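You operate a simulated robot arm through the tools that you are given. There is no shell and no other tool.

You run a simulated two-armed robot. Do the job below in one go: nothing can be reset, and whatever is moved stays where it is left.

## Task
Pick up the part roll with the smallest size on its label from the fittings bench with one hand, pass it to the other hand and put it on the bottom shelf of the grey rack.

It is judged by the outcome, as a careful person would: the job done as asked, and still so three seconds after it is handed in. It fails if anything else is knocked over, pushed out of place, dropped, spilled or broken.

## Robot
Two 7-joint arms with two-finger parallel grippers on one trunk, on a base that moves. Base frame: it is fixed to the floor where the robot stands at the start and does not move with it; the origin is under the middle of the robot, x ahead of it, y to its left, z up. Lengths are in cm, angles in degrees, forces in N, time in s.
The left shoulder is at the start at [5, 16.5, 108], the right one opposite. With the tool pointing down near the work surface each hand reaches from about 22 to 70 cm from the robot's upright axis, wherever it stands, measured 20 degrees to its own side. Places, roughly: bottom shelf of the grey rack [-140, -260, 30]; part roll [-350, 50, 100]. Payload 3.91 kg a hand.
The tool frame of a hand sits at the grasp point between the pads (the TCP): z along the fingers, y along the line on which they close. The tips reach 3 cm beyond it. The gripper opens to 11 cm. The fingers are 2 cm wide and 1 cm thick; the gripper's body (4.8 by 11.2 cm) begins 5.5 cm behind the TCP.
Orientation is that of the tool frame in the base frame, as a unit quaternion [x, y, z, w]. With the fingers straight down and closing along the base's y, the tool's x points along the base's -x, its y along +y and its z along -z.

## Interface
- The arms move only by the tool drive_tool. It takes "left_commands", "right_commands" or both (then of equal length, played together; a hand with none holds still); each is a list that holds one entry, the list of rows, each a list of 7 numbers: the shift along the base's x, y, z in cm, then the turn, a rotation vector about the base's x, y, z in degrees, then the gripper command, from -1 (shut) to 1 (fully open), values between in proportion. In form: [[[x, y, z, wx, wy, wz, hand], ...]]. A call has 1 to 20 rows; each row is the pose to reach, as a shift and turn from the pose commanded when the call began. A row lasts 0.2 s, in which the tool goes at most 5 cm and 8.6 degrees; a call with a longer step from one row to the next is refused whole, and so is a gripper value outside its range. A pose out of reach is approached as far as the arm can. The call stops where the force on the tool passes 40 N (or 10 N more than at its start, if that is more) or the arm is blocked; 0.2 s more then pass. Each finger travels about 4.5 cm/s and halts on what it meets, pressing with about 27 N; the grip force reading is that of the motor and also rises with nothing between the fingers. The clock runs only during rows and for 0.2 s after the last one: add rows that repeat a pose to give the fingers time. The reply holds the time, the measured pose of the TCP, the force on the tool along the base axes, the opening and the grip force, in the units named above and with some noise, with the torque about the TCP (base axes, N m) and any sound that the robot's microphone picked up, and new pictures: "views" is both (left out), scene, wrist or none (wrist: the cameras of the hands that moved).
- Cameras (640 x 400 px; columns grow to the right, rows downward): "scene" is now at [12.08, 0.67, 125.94]; the picture's right is [0.07, -1.00, 0.00], its down [-0.49, -0.03, -0.87] and it looks along [0.87, 0.06, -0.49] (base axes); focal length 272 px, centre (320, 200). "left" rides on the left gripper at [7.2, -1.7, -10.3] in its tool frame; the picture's right is [0.23, 0.97, 0.00], its down [-0.76, 0.18, -0.62] and it looks along [-0.61, 0.14, 0.78] (tool axes); focal length 222 px, centre (320, 200). "right" rides on the right gripper at [7.2, 1.7, -10.3] in its tool frame; the picture's right is [-0.23, 0.97, 0.00], its down [-0.76, -0.18, -0.62] and it looks along [-0.61, -0.14, 0.78] (tool axes); focal length 222 px, centre (320, 200). There is no depth. A picture from a camera that has moved, and an enlarged one, comes with that camera's place and axes in the base frame and with its lens.
- slide_trunk(by): slides the trunk up (or, below 0, down) by that many cm; the arms and the scene camera ride with it, the base frame stays. It gives what a move gives, with no picture.
- drive_base(legs): drives the robot by 1 to 6 legs, each [ahead, left, turn to the left] in cm, cm and degrees, along the robot's own axes; the way and the turn of a leg run together, so that a leg with both is an arc; at most 150 cm and 180 degrees a leg. The arms and the cameras ride along, it lands a little off, and it stops where it bumps. It gives what a move gives, and a new picture of the scene camera.
- turn_head(pan, tilt): turns the head with the scene camera to pan (to the left, within 80 degrees either way) and tilt (down, from -29 to 69), counted from straight ahead of the robot. It gives what a move gives, and a new picture of the scene camera.
- enlarge(camera, box): a new picture of the part [left, top, right, bottom] of that camera's present view, enlarged. No time passes.
- job_done(): hands the job in; it is judged then, once.

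Places have to be worked out from the pictures, the camera data and where the tool is seen. Open the grippers and draw the arms clear of the work before you hand the job in, unless the task says otherwise.

The tools are called after ">>>" by a JSON object that holds its "name" and its "arguments". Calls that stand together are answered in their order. drive_tool: Moves the arms, as the interface text tells. Its arguments: {"type":"object","properties":{"left_commands":{"type":"array","items":{"type":"array","items":{"type":"array","items":{"type":"number"}}}},"right_commands":{"type":"array","items":{"type":"array","items":{"type":"array","items":{"type":"number"}}}},"views":{"type":"string","enum":["both","scene","wrist","none"]}},"required":[]} The other tools are called the same way: slide_trunk (by) moves the trunk up or down; drive_base (legs) drives the base; turn_head (pan, tilt) turns the head that bears the scene camera; enlarge (camera, box) takes an enlarged picture of a part of a camera's view; job_done () hands the job in.

At the start:

```text
t: 0.0
left_tcp_pos: [40.13, 19.04, 111.83]
left_tool_rot: [-0.001, 1.0, 0.0, 0.0]
left_ft_force: [0.2, 0.4, 0.6]
left_torque: [-0.01, -0.01, 0.0]
left_grip_width: 10.97
left_grip_force: 0.0
right_tcp_pos: [38.09, -16.9, 112.73]
right_tool_rot: [0.0, 1.0, 0.0, 0.0]
right_ft_force: [-0.8, -1.4, 0.0]
right_torque: [-0.01, -0.04, -0.01]
right_grip_width: 11.02
right_grip_force: 0.1
trunk travel left (down, up): [-30.0, 20.3]
robot x, y, heading: [0.04, -0.06, -0.1]
head pan, tilt (commanded): [3.8, 29.2]
```

scene: 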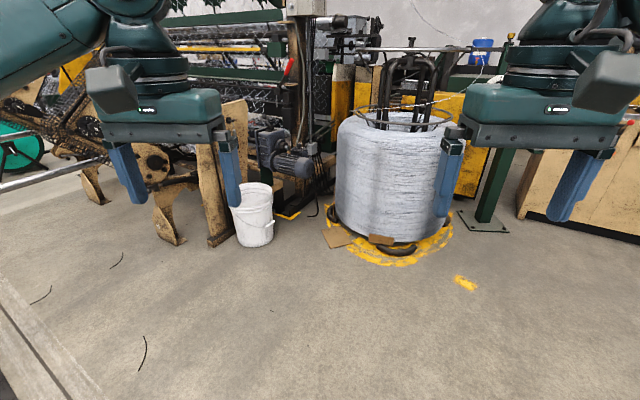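
right: 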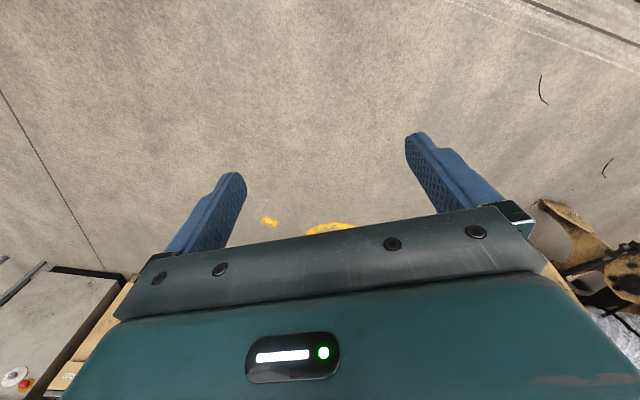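
left: 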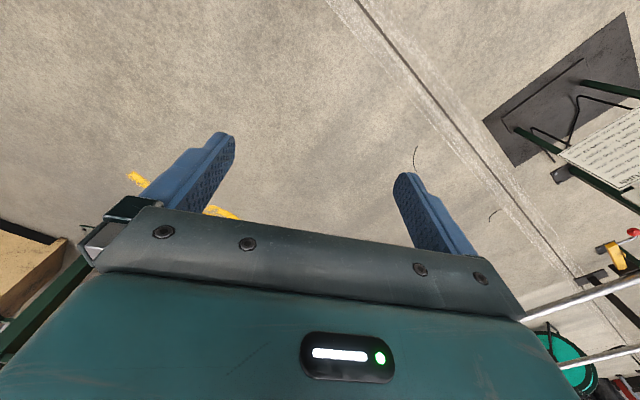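

The bench lies behind the robot (about [-350, 50, 100]) and the rack behind to the right. I look around with the head first, before driving.

>>> {"name": "turn_head", "arguments": {"pan": 80, "tilt": 20}}

>>> {"name": "turn_head", "arguments": {"pan": -80, "tilt": 20}}

```text
t: 1.5
left_tcp_pos: [40.19, 18.86, 111.82]
left_tool_rot: [-0.001, 1.0, 0.0, 0.0]
left_ft_force: [0.4, 0.6, 0.7]
left_torque: [0.01, -0.01, -0.03]
left_grip_width: 11.0
left_grip_force: 0.0
right_tcp_pos: [38.2, -16.68, 112.73]
right_tool_rot: [0.0, 1.0, 0.0, 0.0]
right_ft_force: [-0.5, 0.0, -0.2]
right_torque: [0.02, 0.0, -0.02]
right_grip_width: 10.99
right_grip_force: 0.1
trunk travel left (down, up): [-30.0, 20.3]
robot x, y, heading: [0.06, -0.25, 0.1]
head pan, tilt (commanded): [80.0, 20.0]
camera scene: at [4.64, 9.24, 127.42], right [0.98, -0.17, 0.0], down [-0.06, -0.34, -0.94], along [0.16, 0.93, -0.34], focal length 272 px, centre (320, 200)
```

scene: 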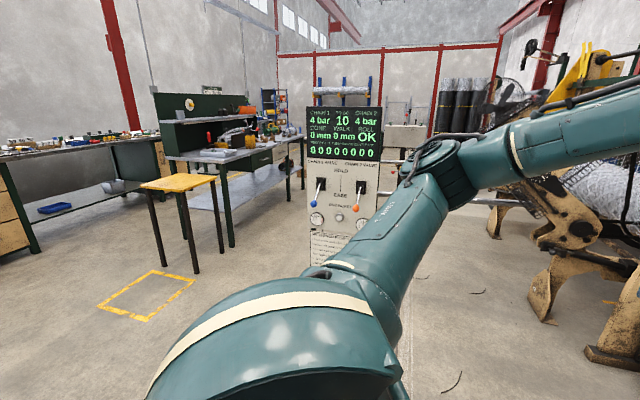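

```text
t: 4.0
left_tcp_pos: [40.28, 18.97, 111.85]
left_tool_rot: [-0.002, 1.0, 0.0, 0.001]
left_ft_force: [-0.3, -0.3, 1.0]
left_torque: [0.0, 0.01, 0.0]
left_grip_width: 10.99
left_grip_force: 0.1
right_tcp_pos: [38.25, -16.69, 112.75]
right_tool_rot: [0.0, 1.0, 0.001, 0.0]
right_ft_force: [0.5, 0.2, 0.2]
right_torque: [0.03, -0.02, 0.05]
right_grip_width: 11.0
right_grip_force: 0.0
trunk travel left (down, up): [-30.0, 20.3]
robot x, y, heading: [-0.15, -0.21, 0.2]
head pan, tilt (commanded): [-80.0, 20.0]
camera scene: at [4.64, -9.1, 127.42], right [-0.98, -0.17, 0.0], down [-0.06, 0.34, -0.94], along [0.16, -0.93, -0.34], focal length 272 px, centre (320, 200)
```

scene: 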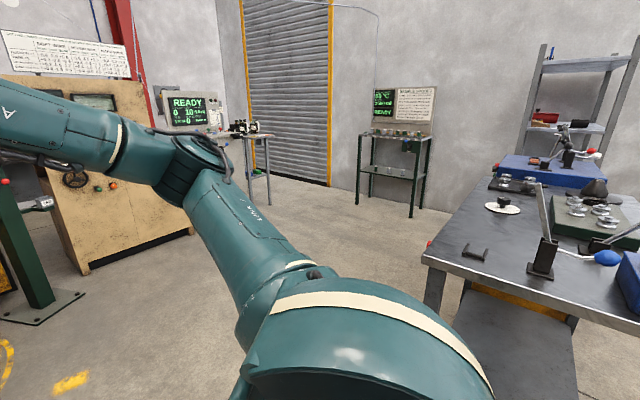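

To the right stands a work table about 75 cm off, and the left side is open. I turn the robot left 90 degrees in place and look toward the bench behind.

>>> {"name": "turn_head", "arguments": {"pan": 0, "tilt": 20}}

>>> {"name": "drive_base", "arguments": {"legs": [[0, 0, 90]]}}

>>> {"name": "turn_head", "arguments": {"pan": 70, "tilt": 20}}

```text
t: 5.5
left_tcp_pos: [40.27, 18.92, 111.8]
left_tool_rot: [-0.001, 1.0, 0.0, 0.0]
left_ft_force: [0.5, 0.4, -0.8]
left_torque: [0.01, 0.0, -0.01]
left_grip_width: 11.0
left_grip_force: 0.0
right_tcp_pos: [38.16, -16.82, 112.8]
right_tool_rot: [-0.001, 1.0, -0.001, 0.001]
right_ft_force: [0.2, -0.3, -0.4]
right_torque: [0.02, 0.01, 0.0]
right_grip_width: 11.01
right_grip_force: 0.0
trunk travel left (down, up): [-30.0, 20.3]
robot x, y, heading: [-0.08, -0.11, 0.0]
head pan, tilt (commanded): [0.0, 20.0]
camera scene: at [12.33, 0.06, 127.42], right [0.0, -1.0, 0.0], down [-0.34, 0.0, -0.94], along [0.94, 0.0, -0.34], focal length 272 px, centre (320, 200)
```

scene: 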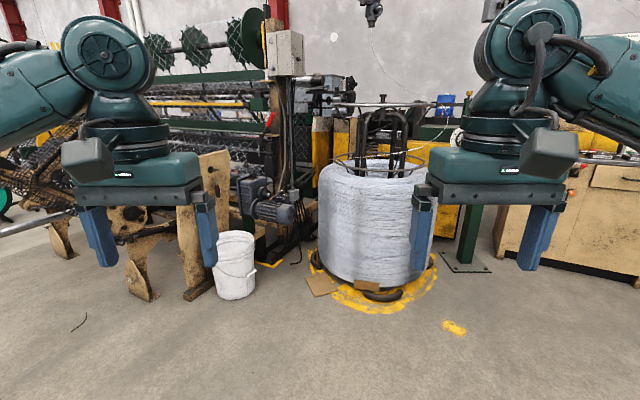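

```text
t: 9.7
left_tcp_pos: [-18.21, 40.69, 111.81]
left_tool_rot: [-0.7, 0.714, 0.001, -0.001]
left_ft_force: [-0.6, 0.1, 1.1]
left_torque: [0.0, -0.02, -0.01]
left_grip_width: 11.0
left_grip_force: 0.0
right_tcp_pos: [17.65, 37.82, 112.84]
right_tool_rot: [-0.7, 0.714, 0.0, 0.0]
right_ft_force: [-0.3, 0.9, 0.5]
right_torque: [0.0, 0.02, -0.01]
right_grip_width: 11.0
right_grip_force: 0.1
trunk travel left (down, up): [-30.0, 20.3]
robot x, y, heading: [0.14, 0.31, 89.0]
head pan, tilt (commanded): [0.0, 20.0]
camera scene: at [0.33, 12.31, 127.42], right [1.0, -0.02, 0.0], down [-0.01, -0.34, -0.94], along [0.02, 0.94, -0.34], focal length 272 px, centre (320, 200)
```

scene: 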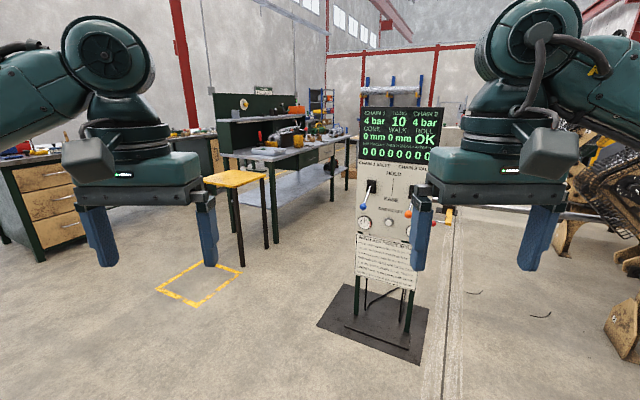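

```text
t: 11.1
left_tcp_pos: [-18.04, 40.59, 111.89]
left_tool_rot: [-0.7, 0.714, 0.0, 0.0]
left_ft_force: [0.4, -0.5, 0.1]
left_torque: [-0.03, -0.01, 0.0]
left_grip_width: 10.99
left_grip_force: 0.1
right_tcp_pos: [17.55, 37.81, 112.64]
right_tool_rot: [-0.7, 0.714, 0.0, 0.0]
right_ft_force: [0.5, 0.4, 0.0]
right_torque: [-0.02, 0.0, 0.02]
right_grip_width: 10.98
right_grip_force: 0.0
trunk travel left (down, up): [-30.0, 20.3]
robot x, y, heading: [-0.01, 0.04, 89.0]
head pan, tilt (commanded): [70.0, 20.0]
camera scene: at [-8.54, 6.36, 127.42], right [0.36, 0.93, 0.0], down [0.32, -0.12, -0.94], along [-0.88, 0.34, -0.34], focal length 272 px, centre (320, 200)
```

scene: 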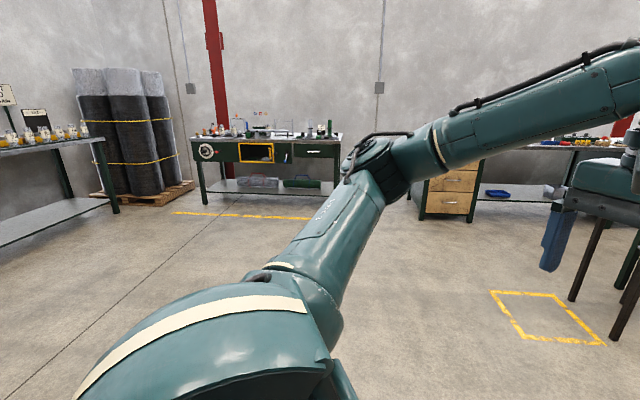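

The green bench at about pixel (265,135) matches the given place of the part roll. I enlarge it.

>>> {"name": "enlarge", "arguments": {"camera": "scene", "box": [170, 90, 370, 215]}}

>>> {"name": "drive_base", "arguments": {"legs": [[0, 0, 85]]}}

>>> {"name": "turn_head", "arguments": {"pan": 0, "tilt": 15}}

```text
3.20 times, centred on (270, 152) of scene
camera zoom: at [-8.54, 6.36, 127.42], right [0.36, 0.93, 0.0], down [0.32, -0.12, -0.94], along [-0.88, 0.34, -0.34], focal length 871 px, centre (480, 352)
```

zoom: 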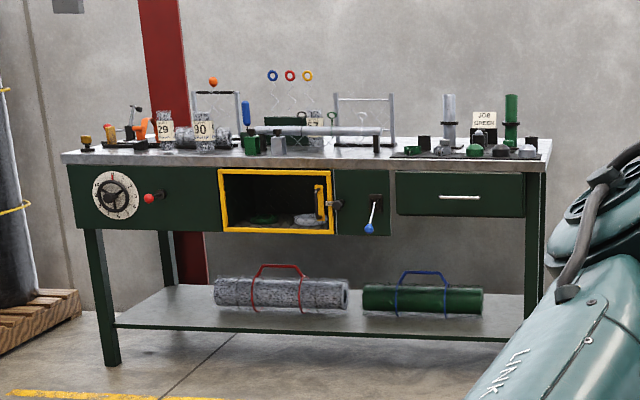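

```text
t: 15.1
left_tcp_pos: [-42.01, -14.41, 111.92]
left_tool_rot: [0.998, -0.055, 0.0, -0.001]
left_ft_force: [0.3, 0.1, 0.6]
left_torque: [0.02, 0.02, 0.02]
left_grip_width: 11.01
left_grip_force: 0.1
right_tcp_pos: [-35.91, 20.9, 112.75]
right_tool_rot: [0.998, -0.056, 0.0, 0.0]
right_ft_force: [-0.4, -1.2, 0.0]
right_torque: [-0.01, -0.01, 0.01]
right_grip_width: 10.99
right_grip_force: 0.0
trunk travel left (down, up): [-30.0, 20.3]
robot x, y, heading: [-0.19, 0.15, 173.6]
head pan, tilt (commanded): [70.0, 20.0]
camera scene: at [-6.97, -7.95, 127.42], right [-0.9, 0.45, 0.0], down [0.15, 0.31, -0.94], along [-0.42, -0.84, -0.34], focal length 272 px, centre (320, 200)
```

scene: 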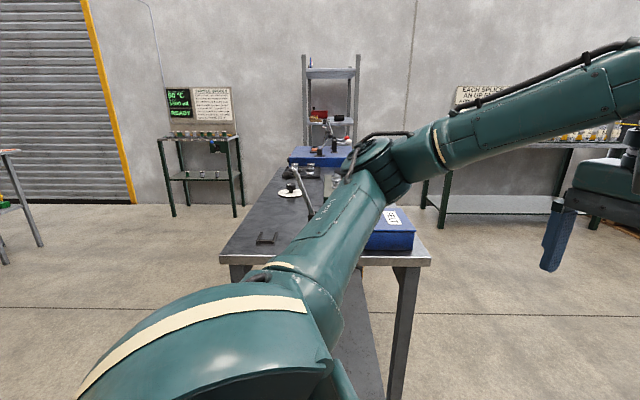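

```text
t: 16.5
left_tcp_pos: [-42.22, -14.24, 111.81]
left_tool_rot: [0.998, -0.056, 0.0, 0.001]
left_ft_force: [-0.5, -0.1, 0.1]
left_torque: [0.0, 0.0, 0.02]
left_grip_width: 11.01
left_grip_force: 0.0
right_tcp_pos: [-35.97, 20.96, 112.85]
right_tool_rot: [0.998, -0.055, -0.001, 0.001]
right_ft_force: [-0.6, 0.9, -0.9]
right_torque: [-0.02, 0.01, -0.04]
right_grip_width: 10.98
right_grip_force: 0.1
trunk travel left (down, up): [-30.0, 20.3]
robot x, y, heading: [-0.16, 0.15, 173.6]
head pan, tilt (commanded): [0.0, 15.0]
camera scene: at [-12.1, 1.44, 128.23], right [0.11, 0.99, 0.0], down [0.26, -0.03, -0.97], along [-0.96, 0.11, -0.26], focal length 272 px, centre (320, 200)
```

scene: 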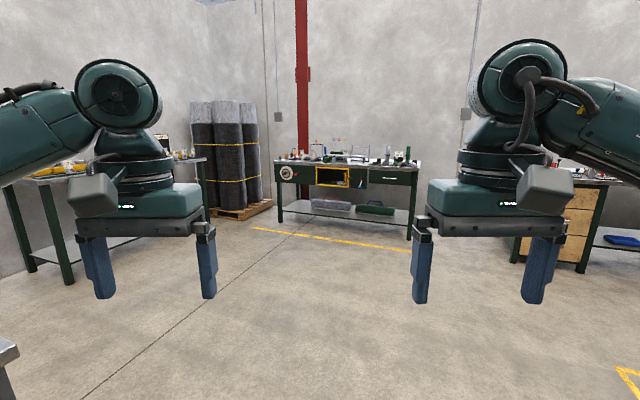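

The bench stands angled, its front roughly from [-355,-15] to [-285,135]; the table's corner is near [-64,-52], so I sidestep right first, then drive toward the bench, stopping well short to look.

>>> {"name": "drive_base", "arguments": {"legs": [[0, -15, 0], [145, 0, 0], [75, 40, -19]]}}

```text
t: 29.4
left_tcp_pos: [-269.97, 12.69, 111.9]
left_tool_rot: [0.974, -0.228, 0.0, 0.0]
left_ft_force: [-0.4, 0.0, 0.8]
left_torque: [-0.02, -0.03, -0.01]
left_grip_width: 11.0
left_grip_force: 0.1
right_tcp_pos: [-251.9, 43.66, 112.77]
right_tool_rot: [0.973, -0.229, 0.0, 0.0]
right_ft_force: [0.2, 0.3, 0.7]
right_torque: [0.01, -0.01, -0.01]
right_grip_width: 11.0
right_grip_force: 0.0
trunk travel left (down, up): [-30.0, 20.3]
robot x, y, heading: [-225.15, 11.96, 153.5]
head pan, tilt (commanded): [0.0, 15.0]
camera scene: at [-236.3, 17.1, 128.23], right [0.45, 0.89, 0.0], down [0.23, -0.12, -0.97], along [-0.86, 0.43, -0.26], focal length 272 px, centre (320, 200)
```

scene: 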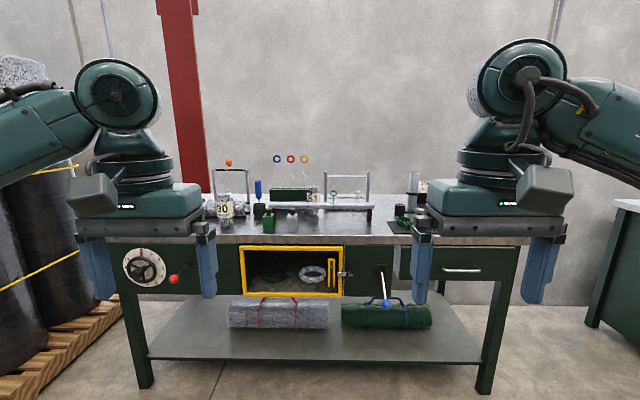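

The robot now faces the bench squarely. I raise the trunk and tilt the head to see the bench top, then enlarge.

>>> {"name": "slide_trunk", "arguments": {"by": 20}}

>>> {"name": "turn_head", "arguments": {"pan": 0, "tilt": 28}}

>>> {"name": "enlarge", "arguments": {"camera": "scene", "box": [180, 110, 440, 272]}}

```text
t: 31.5
left_tcp_pos: [-269.93, 12.6, 131.9]
left_tool_rot: [0.974, -0.228, 0.0, 0.0]
left_ft_force: [-0.1, 0.0, 0.1]
left_torque: [-0.01, -0.02, 0.01]
left_grip_width: 11.02
left_grip_force: 0.0
right_tcp_pos: [-251.97, 43.59, 132.79]
right_tool_rot: [0.973, -0.229, 0.0, -0.001]
right_ft_force: [0.5, 0.3, -0.8]
right_torque: [0.0, 0.0, 0.02]
right_grip_width: 11.01
right_grip_force: 0.3
trunk travel left (down, up): [-50.0, 0.3]
robot x, y, heading: [-225.39, 11.66, 153.2]
head pan, tilt (commanded): [0.0, 15.0]
```

```text
t: 32.3
left_tcp_pos: [-269.9, 12.6, 131.9]
left_tool_rot: [0.974, -0.228, 0.0, 0.0]
left_ft_force: [0.8, -0.5, -0.1]
left_torque: [0.01, 0.0, -0.01]
left_grip_width: 11.01
left_grip_force: 0.1
right_tcp_pos: [-252.03, 43.56, 132.75]
right_tool_rot: [0.973, -0.23, 0.0, 0.0]
right_ft_force: [-0.9, 0.3, 0.1]
right_torque: [0.02, 0.01, -0.01]
right_grip_width: 11.01
right_grip_force: 0.1
trunk travel left (down, up): [-50.0, 0.3]
robot x, y, heading: [-225.55, 11.3, 153.4]
head pan, tilt (commanded): [0.0, 28.0]
camera scene: at [-236.08, 17.0, 146.14], right [0.45, 0.89, 0.0], down [0.42, -0.21, -0.88], along [-0.79, 0.39, -0.47], focal length 272 px, centre (320, 200)
```

scene: 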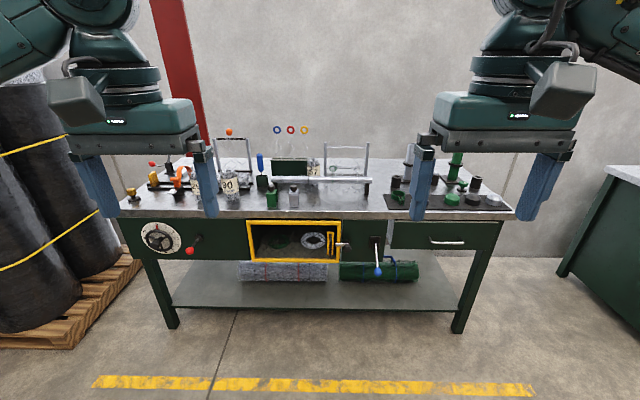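

```text
2.46 times, centred on (310, 191) of scene
camera zoom: at [-236.08, 17.0, 146.14], right [0.45, 0.89, 0.0], down [0.42, -0.21, -0.88], along [-0.79, 0.39, -0.47], focal length 670 px, centre (345, 222)
```

zoom: 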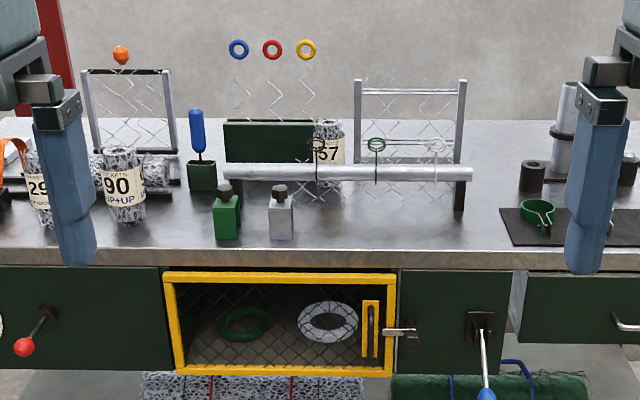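

I see upright rolls labelled 29, 90 and 67; the left arm hides part of the bench. I sidestep left and a bit closer to read all labels.

>>> {"name": "drive_base", "arguments": {"legs": [[20, 42, 0]]}}

>>> {"name": "enlarge", "arguments": {"camera": "scene", "box": [215, 130, 435, 268]}}

```text
t: 36.5
left_tcp_pos: [-305.97, -15.92, 131.76]
left_tool_rot: [0.974, -0.227, -0.001, 0.0]
left_ft_force: [0.3, 0.4, 0.0]
left_torque: [-0.02, -0.03, 0.03]
left_grip_width: 10.99
left_grip_force: 0.1
right_tcp_pos: [-288.07, 15.1, 132.79]
right_tool_rot: [0.974, -0.227, 0.0, 0.001]
right_ft_force: [0.3, 0.2, 0.6]
right_torque: [0.01, 0.0, 0.01]
right_grip_width: 11.02
right_grip_force: 0.0
trunk travel left (down, up): [-50.0, 0.3]
robot x, y, heading: [-261.7, -16.38, 153.6]
head pan, tilt (commanded): [0.0, 28.0]
camera scene: at [-272.06, -11.34, 146.13], right [0.44, 0.9, 0.0], down [0.42, -0.21, -0.88], along [-0.79, 0.39, -0.47], focal length 272 px, centre (320, 200)
```

scene: 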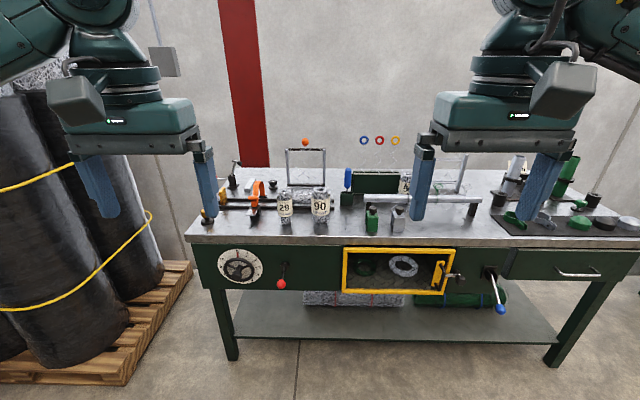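

```text
2.90 times, centred on (325, 199) of scene
camera zoom: at [-272.06, -11.34, 146.13], right [0.44, 0.9, 0.0], down [0.42, -0.21, -0.88], along [-0.79, 0.39, -0.47], focal length 789 px, centre (306, 203)
```

zoom: 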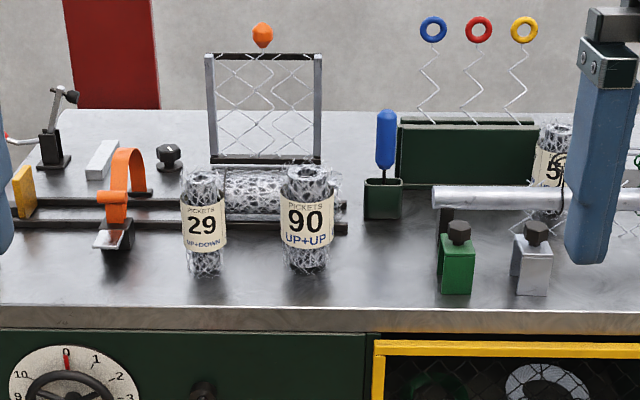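

Labels read PICKETS 29 and PICKETS 90, and a third behind the white bar starts with 5. I enlarge further to be sure about it and the rest of the bench.

>>> {"name": "enlarge", "arguments": {"camera": "scene", "box": [380, 150, 460, 200]}}

>>> {"name": "enlarge", "arguments": {"camera": "scene", "box": [260, 170, 350, 226]}}

>>> {"name": "turn_head", "arguments": {"pan": -30, "tilt": 28}}

```text
8.00 times, centred on (420, 175) of scene
camera zoom: at [-272.06, -11.34, 146.13], right [0.44, 0.9, 0.0], down [0.42, -0.21, -0.88], along [-0.79, 0.39, -0.47], focal length 2178 px, centre (-480, 400)
```

zoom: 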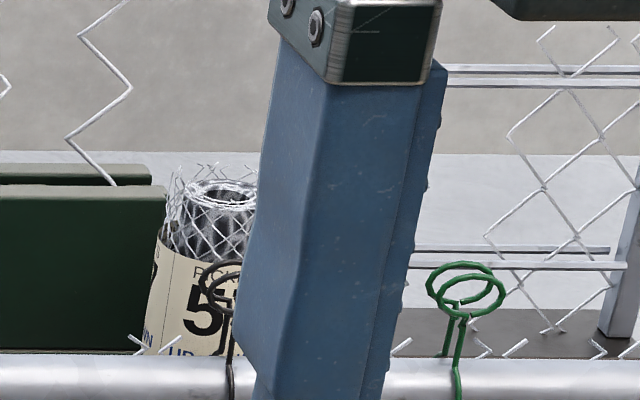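

```text
7.11 times, centred on (305, 198) of scene
camera zoom: at [-272.06, -11.34, 146.13], right [0.44, 0.9, 0.0], down [0.42, -0.21, -0.88], along [-0.79, 0.39, -0.47], focal length 1936 px, centre (427, 214)
```

zoom: 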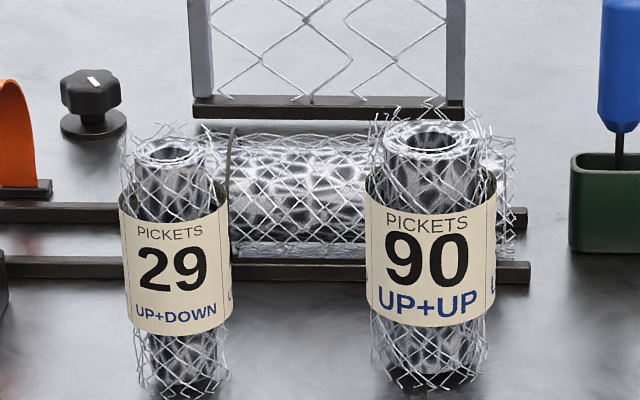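

```text
t: 37.4
left_tcp_pos: [-305.87, -16.07, 131.93]
left_tool_rot: [0.974, -0.227, -0.001, 0.0]
left_ft_force: [0.9, 0.4, -1.3]
left_torque: [-0.01, 0.06, -0.01]
left_grip_width: 11.0
left_grip_force: 0.1
right_tcp_pos: [-288.02, 15.3, 132.64]
right_tool_rot: [0.974, -0.227, 0.0, 0.0]
right_ft_force: [-0.6, 0.2, 0.3]
right_torque: [0.0, 0.01, 0.0]
right_grip_width: 10.99
right_grip_force: 0.0
trunk travel left (down, up): [-50.0, 0.3]
robot x, y, heading: [-261.52, -16.51, 153.8]
head pan, tilt (commanded): [-30.0, 28.0]
camera scene: at [-268.94, -7.79, 146.13], right [0.83, 0.56, 0.0], down [0.26, -0.39, -0.88], along [-0.49, 0.73, -0.47], focal length 272 px, centre (320, 200)
```

scene: 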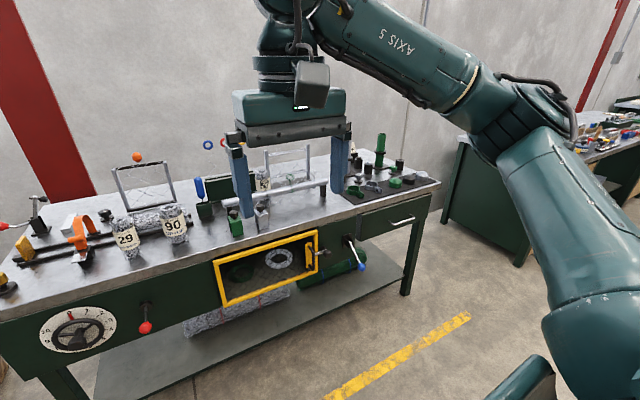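

I check the right-hand part of the bench for further rolls.

>>> {"name": "enlarge", "arguments": {"camera": "scene", "box": [240, 125, 440, 225]}}

>>> {"name": "turn_head", "arguments": {"pan": 15, "tilt": 35}}

```text
3.20 times, centred on (340, 175) of scene
camera zoom: at [-268.94, -7.79, 146.13], right [0.83, 0.56, 0.0], down [0.26, -0.39, -0.88], along [-0.49, 0.73, -0.47], focal length 871 px, centre (256, 280)
```

zoom: 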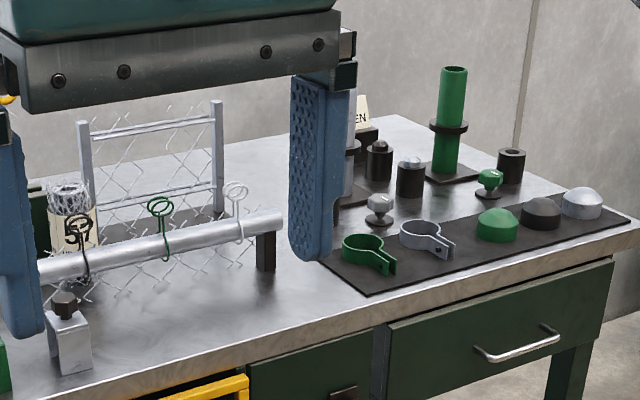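

```text
t: 38.5
left_tcp_pos: [-305.83, -15.87, 131.8]
left_tool_rot: [0.974, -0.227, 0.0, 0.0]
left_ft_force: [-0.3, 0.4, 0.0]
left_torque: [0.01, 0.03, -0.02]
left_grip_width: 11.0
left_grip_force: 0.2
right_tcp_pos: [-287.96, 15.26, 132.79]
right_tool_rot: [0.974, -0.227, 0.0, -0.001]
right_ft_force: [-0.3, 0.1, 0.7]
right_torque: [0.01, -0.02, 0.07]
right_grip_width: 11.01
right_grip_force: 0.1
trunk travel left (down, up): [-50.0, 0.3]
robot x, y, heading: [-261.62, -16.67, 153.7]
head pan, tilt (commanded): [15.0, 35.0]
camera scene: at [-272.51, -13.63, 145.04], right [0.2, 0.98, 0.0], down [0.56, -0.11, -0.82], along [-0.8, 0.16, -0.57], focal length 272 px, centre (320, 200)
```

scene: 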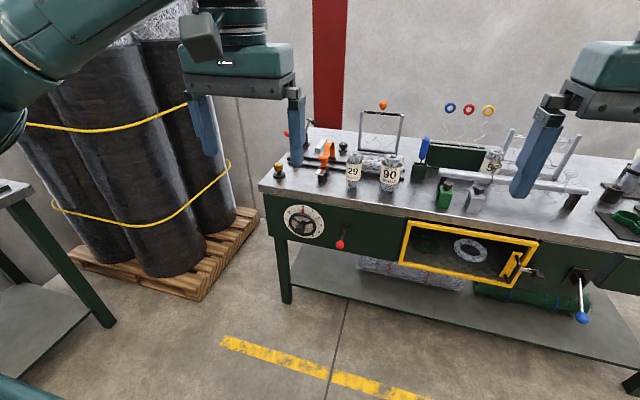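

Only three labelled rolls: 29, 57 and 90, so "PICKETS 29" is the one; triangulation puts its base near [-358,16,88], about 14 cm tall and 5.5 cm thick. I drive up so it sits about 57 cm ahead and 18 cm left of the robot.

>>> {"name": "drive_base", "arguments": {"legs": [[30, -5, 0]]}}

>>> {"name": "turn_head", "arguments": {"pan": 10, "tilt": 45}}

```text
t: 40.6
left_tcp_pos: [-331.01, 1.87, 131.74]
left_tool_rot: [0.974, -0.225, -0.001, 0.0]
left_ft_force: [-0.1, -0.5, 0.0]
left_torque: [0.01, -0.01, 0.01]
left_grip_width: 10.98
left_grip_force: 0.0
right_tcp_pos: [-313.29, 33.03, 132.75]
right_tool_rot: [0.974, -0.226, 0.0, 0.0]
right_ft_force: [-0.7, 0.6, 0.3]
right_torque: [0.01, -0.03, -0.01]
right_grip_width: 11.0
right_grip_force: 0.0
trunk travel left (down, up): [-50.0, 0.3]
robot x, y, heading: [-286.54, 1.38, 153.9]
head pan, tilt (commanded): [15.0, 35.0]
camera scene: at [-297.66, 4.26, 145.03], right [0.19, 0.98, 0.0], down [0.56, -0.11, -0.82], along [-0.8, 0.16, -0.57], focal length 272 px, centre (320, 200)
```

scene: 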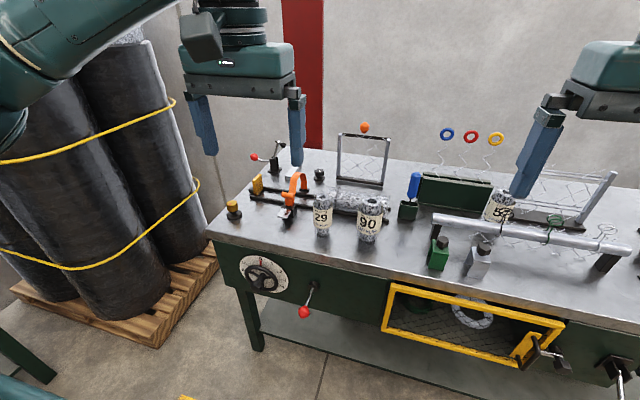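

```text
t: 41.3
left_tcp_pos: [-330.93, 1.81, 131.92]
left_tool_rot: [0.974, -0.225, 0.0, 0.001]
left_ft_force: [0.0, -0.5, -0.5]
left_torque: [0.0, 0.01, -0.01]
left_grip_width: 11.01
left_grip_force: 0.0
right_tcp_pos: [-313.26, 33.0, 132.79]
right_tool_rot: [0.974, -0.225, 0.0, -0.001]
right_ft_force: [0.2, -0.2, 0.2]
right_torque: [0.02, 0.0, -0.01]
right_grip_width: 11.0
right_grip_force: 0.1
trunk travel left (down, up): [-50.0, 0.3]
robot x, y, heading: [-286.58, 0.96, 153.7]
head pan, tilt (commanded): [10.0, 45.0]
camera scene: at [-296.77, 4.78, 143.56], right [0.28, 0.96, 0.0], down [0.68, -0.2, -0.71], along [-0.68, 0.2, -0.71], focal length 272 px, centre (320, 200)
```

scene: 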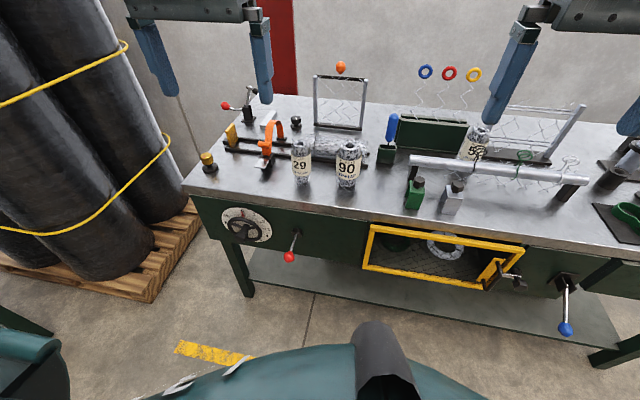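

I take an enlarged view of rolls 29 and 90 to refine the place.

>>> {"name": "enlarge", "arguments": {"camera": "scene", "box": [260, 120, 380, 195]}}

```text
5.33 times, centred on (320, 158) of scene
camera zoom: at [-296.77, 4.78, 143.56], right [0.28, 0.96, 0.0], down [0.68, -0.2, -0.71], along [-0.68, 0.2, -0.71], focal length 1452 px, centre (320, 427)
```

zoom: 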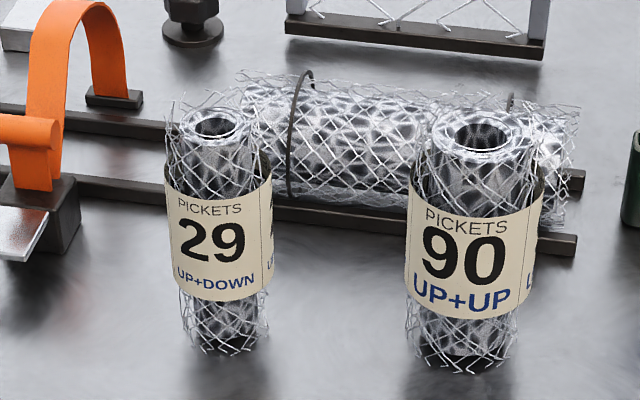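

Refined: roll 29 at about [-359,17], base z≈87.5, top z≈102. It's 72 cm ahead and 17.6 cm left of the axis; I move 15 cm closer.

>>> {"name": "drive_base", "arguments": {"legs": [[15, 0, 0]]}}

>>> {"name": "turn_head", "arguments": {"pan": 15, "tilt": 50}}

>>> {"name": "enlarge", "arguments": {"camera": "scene", "box": [240, 80, 400, 180]}}

>>> {"name": "enlarge", "arguments": {"camera": "left", "box": [0, 0, 640, 400]}}

```text
t: 42.7
left_tcp_pos: [-344.71, 8.69, 131.76]
left_tool_rot: [0.974, -0.226, 0.0, 0.0]
left_ft_force: [-0.3, 0.4, 0.3]
left_torque: [0.01, -0.01, -0.01]
left_grip_width: 11.0
left_grip_force: 0.1
right_tcp_pos: [-326.97, 39.82, 132.71]
right_tool_rot: [0.974, -0.226, 0.0, 0.0]
right_ft_force: [-0.1, 1.1, 0.2]
right_torque: [-0.01, -0.02, 0.01]
right_grip_width: 11.01
right_grip_force: 0.1
trunk travel left (down, up): [-50.0, 0.3]
robot x, y, heading: [-300.58, 7.94, 154.0]
head pan, tilt (commanded): [10.0, 45.0]
camera scene: at [-310.59, 11.57, 143.55], right [0.28, 0.96, 0.0], down [0.68, -0.2, -0.71], along [-0.68, 0.2, -0.71], focal length 272 px, centre (320, 200)
```

scene: 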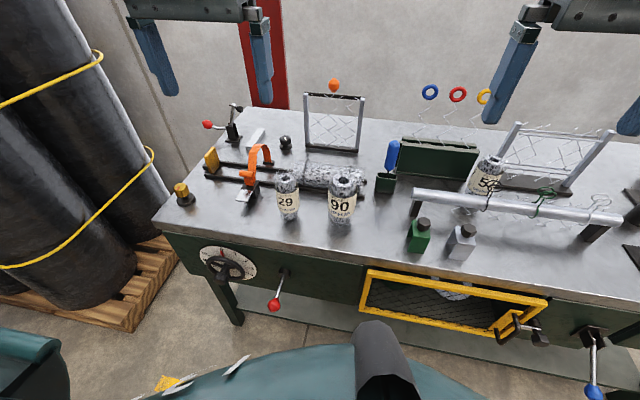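

```text
t: 43.4
left_tcp_pos: [-344.64, 8.66, 131.83]
left_tool_rot: [0.974, -0.226, 0.0, 0.0]
left_ft_force: [-0.5, 0.8, -1.0]
left_torque: [-0.02, 0.0, 0.0]
left_grip_width: 11.01
left_grip_force: 0.1
right_tcp_pos: [-326.94, 39.82, 132.83]
right_tool_rot: [0.974, -0.226, -0.001, 0.0]
right_ft_force: [-0.3, -0.7, 0.7]
right_torque: [0.01, 0.0, 0.02]
right_grip_width: 11.0
right_grip_force: 0.2
trunk travel left (down, up): [-50.0, 0.3]
robot x, y, heading: [-300.17, 8.21, 154.1]
head pan, tilt (commanded): [15.0, 50.0]
camera scene: at [-310.25, 10.77, 142.87], right [0.19, 0.98, 0.0], down [0.75, -0.15, -0.64], along [-0.63, 0.12, -0.77], focal length 272 px, centre (320, 200)
```

scene: 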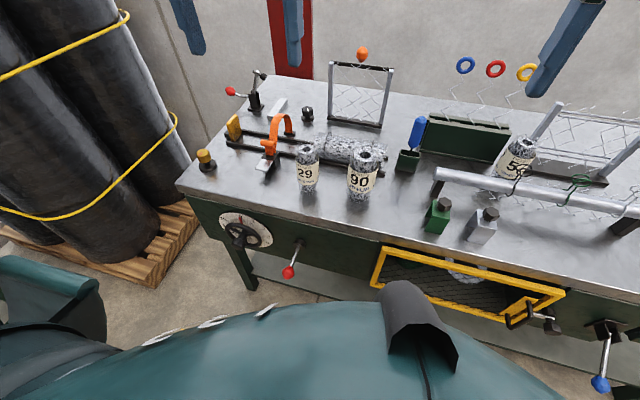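

```text
4.00 times, centred on (320, 130) of scene
camera zoom: at [-310.25, 10.77, 142.87], right [0.19, 0.98, 0.0], down [0.75, -0.15, -0.64], along [-0.63, 0.12, -0.77], focal length 1089 px, centre (320, 480)
```

zoom: 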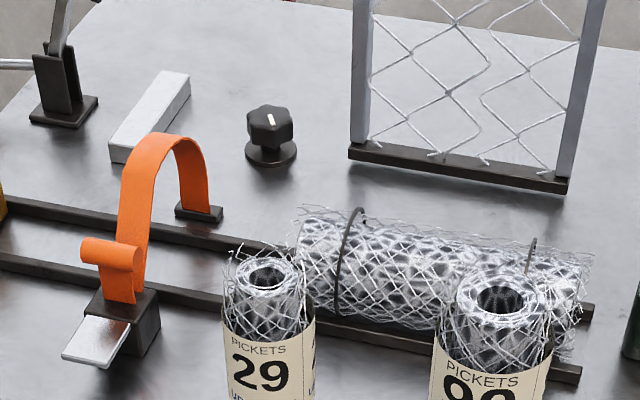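

```text
1.00 times, centred on (320, 200) of left (not enlarged: the box is as wide or as high as the picture)
camera zoom: at [-337.38, 6.89, 142.29], right [-0.22, -0.97, 0.0], down [-0.76, 0.18, 0.62], along [-0.61, 0.14, -0.78], focal length 222 px, centre (320, 200)
```

zoom: 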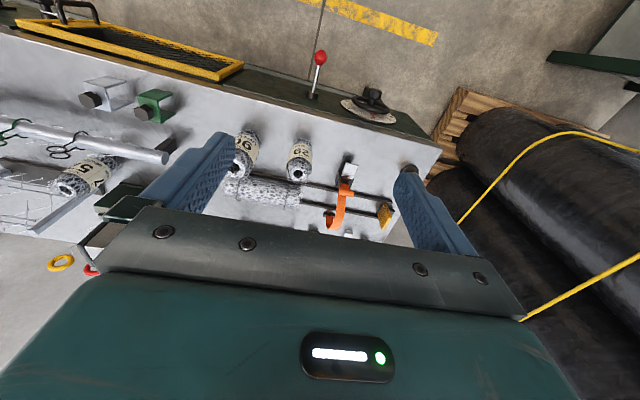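

I refine with an enlarged wrist view of roll 29.

>>> {"name": "enlarge", "arguments": {"camera": "left", "box": [230, 120, 390, 220]}}

>>> {"name": "enlarge", "arguments": {"camera": "scene", "box": [270, 130, 400, 212]}}

```text
4.00 times, centred on (310, 170) of left
camera zoom: at [-337.38, 6.89, 142.29], right [-0.22, -0.97, 0.0], down [-0.76, 0.18, 0.62], along [-0.61, 0.14, -0.78], focal length 888 px, centre (360, 320)
```

zoom: 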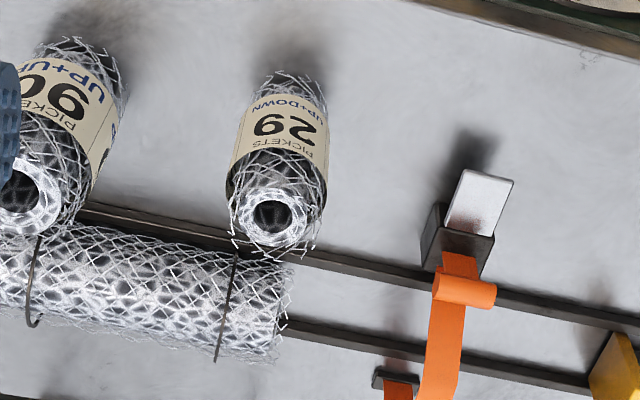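

```text
4.88 times, centred on (335, 171) of scene
camera zoom: at [-310.25, 10.77, 142.87], right [0.19, 0.98, 0.0], down [0.75, -0.15, -0.64], along [-0.63, 0.12, -0.77], focal length 1328 px, centre (247, 342)
```

zoom: 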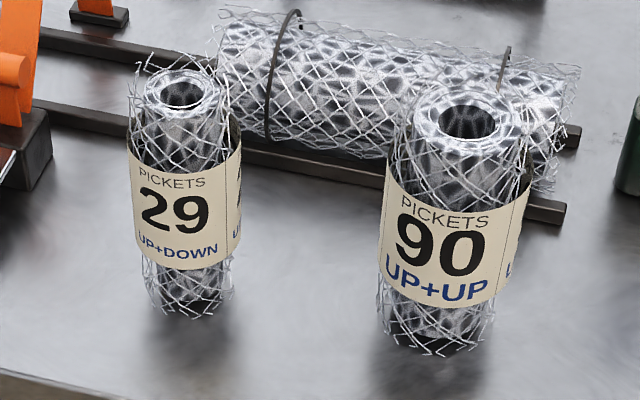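

Triangulating head and wrist views puts the roll's top centre at about [-362, 17.5, 100] with base z≈86. I move the left hand over it with a 9 cm opening, stopping with the tips just above the top.

>>> {"name": "drive_tool", "arguments": {"left_commands": [[[-3.5, 1.8, 0, 0, 0, 0, 0.64], [-7, 3.5, 0, 0, 0, 0, 0.64], [-10.5, 5.3, 0, 0, 0, 0, 0.64], [-14, 7.1, 0, 0, 0, 0, 0.64], [-17.3, 8.8, 0, 0, 0, 0, 0.64], [-17.3, 8.8, -4, 0, 0, 0, 0.64], [-17.3, 8.8, -8, 0, 0, 0, 0.64], [-17.3, 8.8, -12, 0, 0, 0, 0.64], [-17.3, 8.8, -16, 0, 0, 0, 0.64], [-17.3, 8.8, -20, 0, 0, 0, 0.64], [-17.3, 8.8, -22, 0, 0, 0, 0.64], [-17.3, 8.8, -22, 0, 0, 0, 0.64]]], "views": "both"}}

```text
t: 46.0
left_tcp_pos: [-362.23, 17.48, 109.78]
left_tool_rot: [0.974, -0.226, -0.001, 0.0]
left_ft_force: [0.0, -0.4, -0.2]
left_torque: [0.0, -0.02, 0.01]
left_grip_width: 9.01
left_grip_force: 0.0
right_tcp_pos: [-327.05, 39.85, 132.76]
right_tool_rot: [0.974, -0.226, -0.001, 0.0]
right_ft_force: [0.8, -0.4, 0.5]
right_torque: [0.02, -0.02, 0.01]
right_grip_width: 11.01
right_grip_force: 0.1
trunk travel left (down, up): [-50.0, 0.3]
robot x, y, heading: [-300.28, 8.02, 153.9]
head pan, tilt (commanded): [15.0, 50.0]
camera scene: at [-310.26, 10.77, 142.86], right [0.19, 0.98, 0.0], down [0.75, -0.15, -0.64], along [-0.63, 0.12, -0.77], focal length 272 px, centre (320, 200)
camera left: at [-354.91, 15.67, 120.28], right [-0.22, -0.97, 0.0], down [-0.76, 0.17, 0.62], along [-0.61, 0.14, -0.78], focal length 222 px, centre (320, 200)
```

scene: 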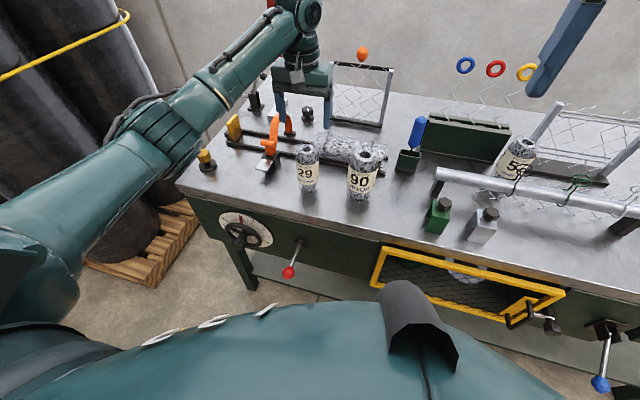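
left: 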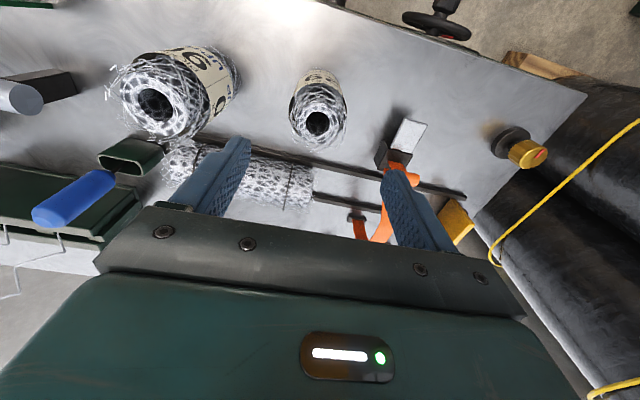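

The wrist view puts the roll top at about [-361.8, 17.6, 100], nearly under the TCP. I descend straight to z≈97 so the fingers straddle its upper part.

>>> {"name": "drive_tool", "arguments": {"left_commands": [[[0.4, 0.1, -2, 0, 0, 0, 0.64], [0.4, 0.1, -4.5, 0, 0, 0, 0.64], [0.4, 0.1, -7, 0, 0, 0, 0.64], [0.4, 0.1, -9.5, 0, 0, 0, 0.64], [0.4, 0.1, -11.5, 0, 0, 0, 0.64], [0.4, 0.1, -12.8, 0, 0, 0, 0.64], [0.4, 0.1, -12.8, 0, 0, 0, 0.64]]], "views": "both"}}

>>> {"name": "enlarge", "arguments": {"camera": "scene", "box": [230, 80, 410, 210]}}

```text
t: 47.6
left_tcp_pos: [-361.52, 17.48, 97.18]
left_tool_rot: [0.974, -0.225, -0.001, 0.0]
left_ft_force: [-0.4, -0.5, -0.3]
left_torque: [0.01, -0.01, -0.02]
left_grip_width: 9.01
left_grip_force: 0.0
right_tcp_pos: [-326.95, 39.71, 132.9]
right_tool_rot: [0.974, -0.225, 0.0, 0.0]
right_ft_force: [-0.1, -0.4, 1.3]
right_torque: [0.02, 0.02, -0.04]
right_grip_width: 11.0
right_grip_force: 0.0
trunk travel left (down, up): [-50.0, 0.3]
robot x, y, heading: [-300.43, 8.07, 153.6]
head pan, tilt (commanded): [15.0, 50.0]
camera scene: at [-310.26, 10.76, 142.86], right [0.19, 0.98, 0.0], down [0.75, -0.15, -0.64], along [-0.63, 0.12, -0.77], focal length 272 px, centre (320, 200)
camera left: at [-354.36, 15.8, 107.59], right [-0.22, -0.97, 0.0], down [-0.76, 0.17, 0.62], along [-0.61, 0.14, -0.78], focal length 222 px, centre (320, 200)
```

scene: 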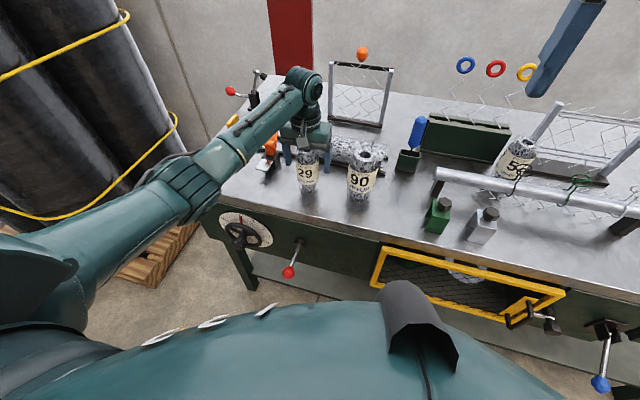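
left: 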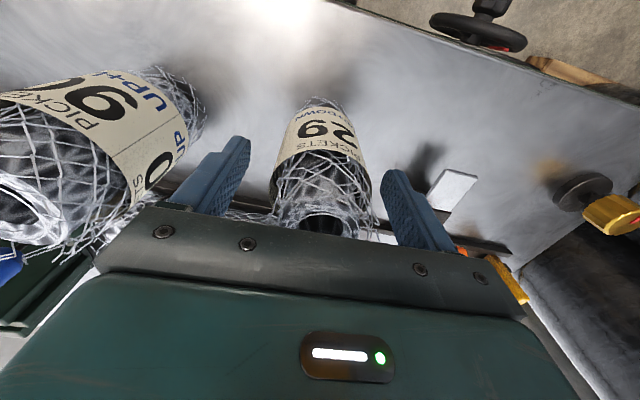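

```text
3.08 times, centred on (320, 145) of scene
camera zoom: at [-310.26, 10.76, 142.86], right [0.19, 0.98, 0.0], down [0.75, -0.15, -0.64], along [-0.63, 0.12, -0.77], focal length 838 px, centre (320, 369)
```

zoom: 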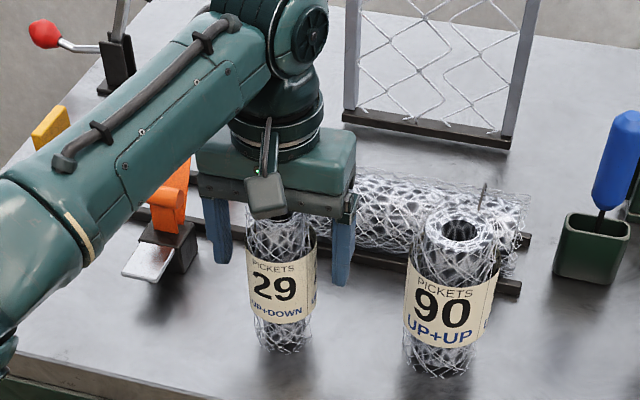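

The roll's top sits at [-361.5,17.4], centred between the fingers. I close the left gripper.

>>> {"name": "drive_tool", "arguments": {"left_commands": [[[0, 0, 0, 0, 0, 0, 0.2], [0, 0, 0, 0, 0, 0, -0.2], [0, 0, 0, 0, 0, 0, -1], [0, 0, 0, 0, 0, 0, -1], [0, 0, 0, 0, 0, 0, -1], [0, 0, 0, 0, 0, 0, -1]]], "views": "wrist"}}

```text
t: 49.0
left_tcp_pos: [-361.65, 17.56, 97.11]
left_tool_rot: [0.974, -0.225, -0.001, 0.0]
left_ft_force: [0.4, 0.3, -0.6]
left_torque: [0.05, -0.02, 0.0]
left_grip_width: 5.35
left_grip_force: 26.5
right_tcp_pos: [-326.87, 39.91, 132.84]
right_tool_rot: [0.974, -0.227, -0.001, -0.001]
right_ft_force: [0.5, -0.2, -0.5]
right_torque: [-0.01, 0.01, -0.02]
right_grip_width: 11.01
right_grip_force: 0.0
trunk travel left (down, up): [-50.0, 0.3]
robot x, y, heading: [-300.36, 8.11, 153.6]
head pan, tilt (commanded): [15.0, 50.0]
camera left: at [-354.35, 15.8, 107.61], right [-0.22, -0.97, 0.0], down [-0.76, 0.18, 0.62], along [-0.61, 0.14, -0.78], focal length 222 px, centre (320, 200)
```

left: 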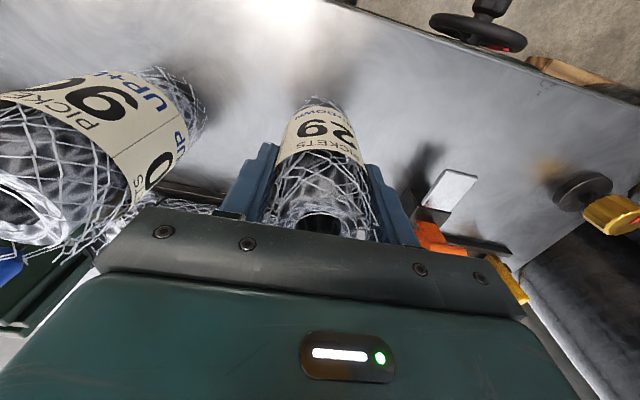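

Gripped at 5.35 cm width with full force. I lift slowly straight up by about 3 cm to check, then further to clear everything.

>>> {"name": "drive_tool", "arguments": {"left_commands": [[[0, 0, 0.7, 0, 0, 0, -1], [0, 0, 1.8, 0, 0, 0, -1], [0, 0, 3, 0, 0, 0, -1], [0, 0, 4.5, 0, 0, 0, -1], [0, 0, 6, 0, 0, 0, -1], [0, 0, 6, 0, 0, 0, -1]]], "views": "both"}}

```text
t: 50.4
left_tcp_pos: [-361.59, 17.45, 103.23]
left_tool_rot: [0.974, -0.226, 0.001, 0.001]
left_ft_force: [-0.1, 0.0, -2.0]
left_torque: [-0.01, -0.03, 0.02]
left_grip_width: 5.17
left_grip_force: 27.6
right_tcp_pos: [-327.0, 39.79, 132.86]
right_tool_rot: [0.974, -0.225, 0.0, 0.0]
right_ft_force: [0.2, -0.5, -0.5]
right_torque: [0.03, 0.0, 0.01]
right_grip_width: 11.03
right_grip_force: 0.0
trunk travel left (down, up): [-50.0, 0.3]
robot x, y, heading: [-300.41, 7.9, 153.8]
head pan, tilt (commanded): [15.0, 50.0]
camera scene: at [-310.28, 10.77, 142.86], right [0.19, 0.98, 0.0], down [0.75, -0.15, -0.64], along [-0.63, 0.12, -0.77], focal length 272 px, centre (320, 200)
camera left: at [-354.38, 15.72, 113.51], right [-0.22, -0.97, 0.0], down [-0.76, 0.18, 0.62], along [-0.61, 0.14, -0.78], focal length 222 px, centre (320, 200)
```

scene: 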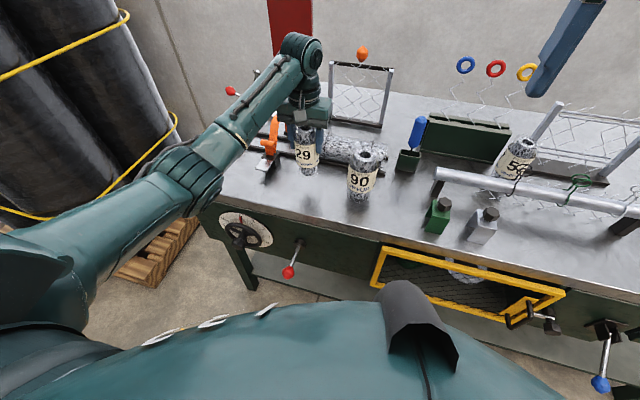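
left: 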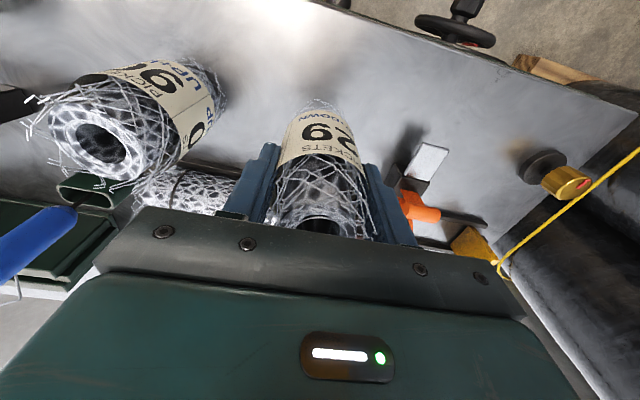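

The roll is lifted and held (about 2 N of weight). I raise it to z≈128, then draw it back toward the robot.

>>> {"name": "drive_tool", "arguments": {"left_commands": [[[0, 0, 3, 0, 0, 0, -1], [0, 0, 6, 0, 0, 0, -1], [0, 0, 9, 0, 0, 0, -1], [0, 0, 12, 0, 0, 0, -1], [0, 0, 15, 0, 0, 0, -1], [0, 0, 18, 0, 0, 0, -1], [0, 0, 21, 0, 0, 0, -1], [0, 0, 24, 0, 0, 0, -1], [2.7, -1.3, 24, 0, 0, 0, -1], [5.4, -2.6, 24, 0, 0, 0, -1], [8.1, -4, 24, 0, 0, 0, -1], [10.8, -5.3, 24, 0, 0, 0, -1], [13.5, -6.6, 24, 0, 0, 0, -1], [16, -7.9, 24, 0, 0, 0, -1]]], "views": "both"}}

```text
t: 53.4
left_tcp_pos: [-345.51, 9.43, 127.21]
left_tool_rot: [0.974, -0.227, -0.001, 0.0]
left_ft_force: [-0.7, 0.6, -2.1]
left_torque: [-0.01, -0.03, 0.02]
left_grip_width: 5.15
left_grip_force: 26.7
right_tcp_pos: [-326.91, 39.75, 132.76]
right_tool_rot: [0.974, -0.225, 0.0, 0.0]
right_ft_force: [-0.8, 0.0, 0.0]
right_torque: [0.03, 0.0, -0.02]
right_grip_width: 10.99
right_grip_force: 0.0
trunk travel left (down, up): [-50.0, 0.3]
robot x, y, heading: [-300.22, 8.08, 153.7]
head pan, tilt (commanded): [15.0, 50.0]
camera scene: at [-310.23, 10.71, 142.87], right [0.19, 0.98, 0.0], down [0.75, -0.15, -0.64], along [-0.63, 0.12, -0.77], focal length 272 px, centre (320, 200)
camera left: at [-338.31, 7.71, 137.63], right [-0.22, -0.97, 0.0], down [-0.76, 0.17, 0.62], along [-0.61, 0.14, -0.78], focal length 222 px, centre (320, 200)
```

scene: 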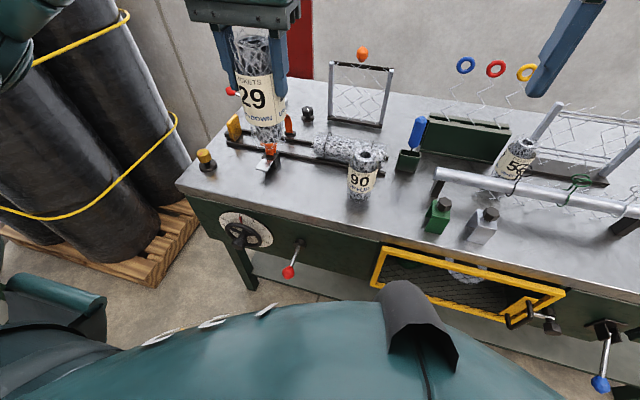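
left: 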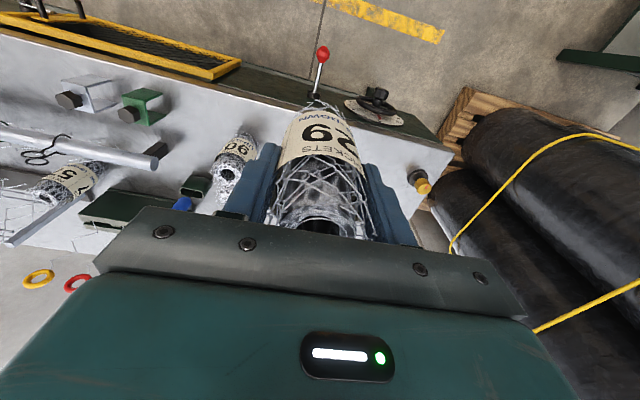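

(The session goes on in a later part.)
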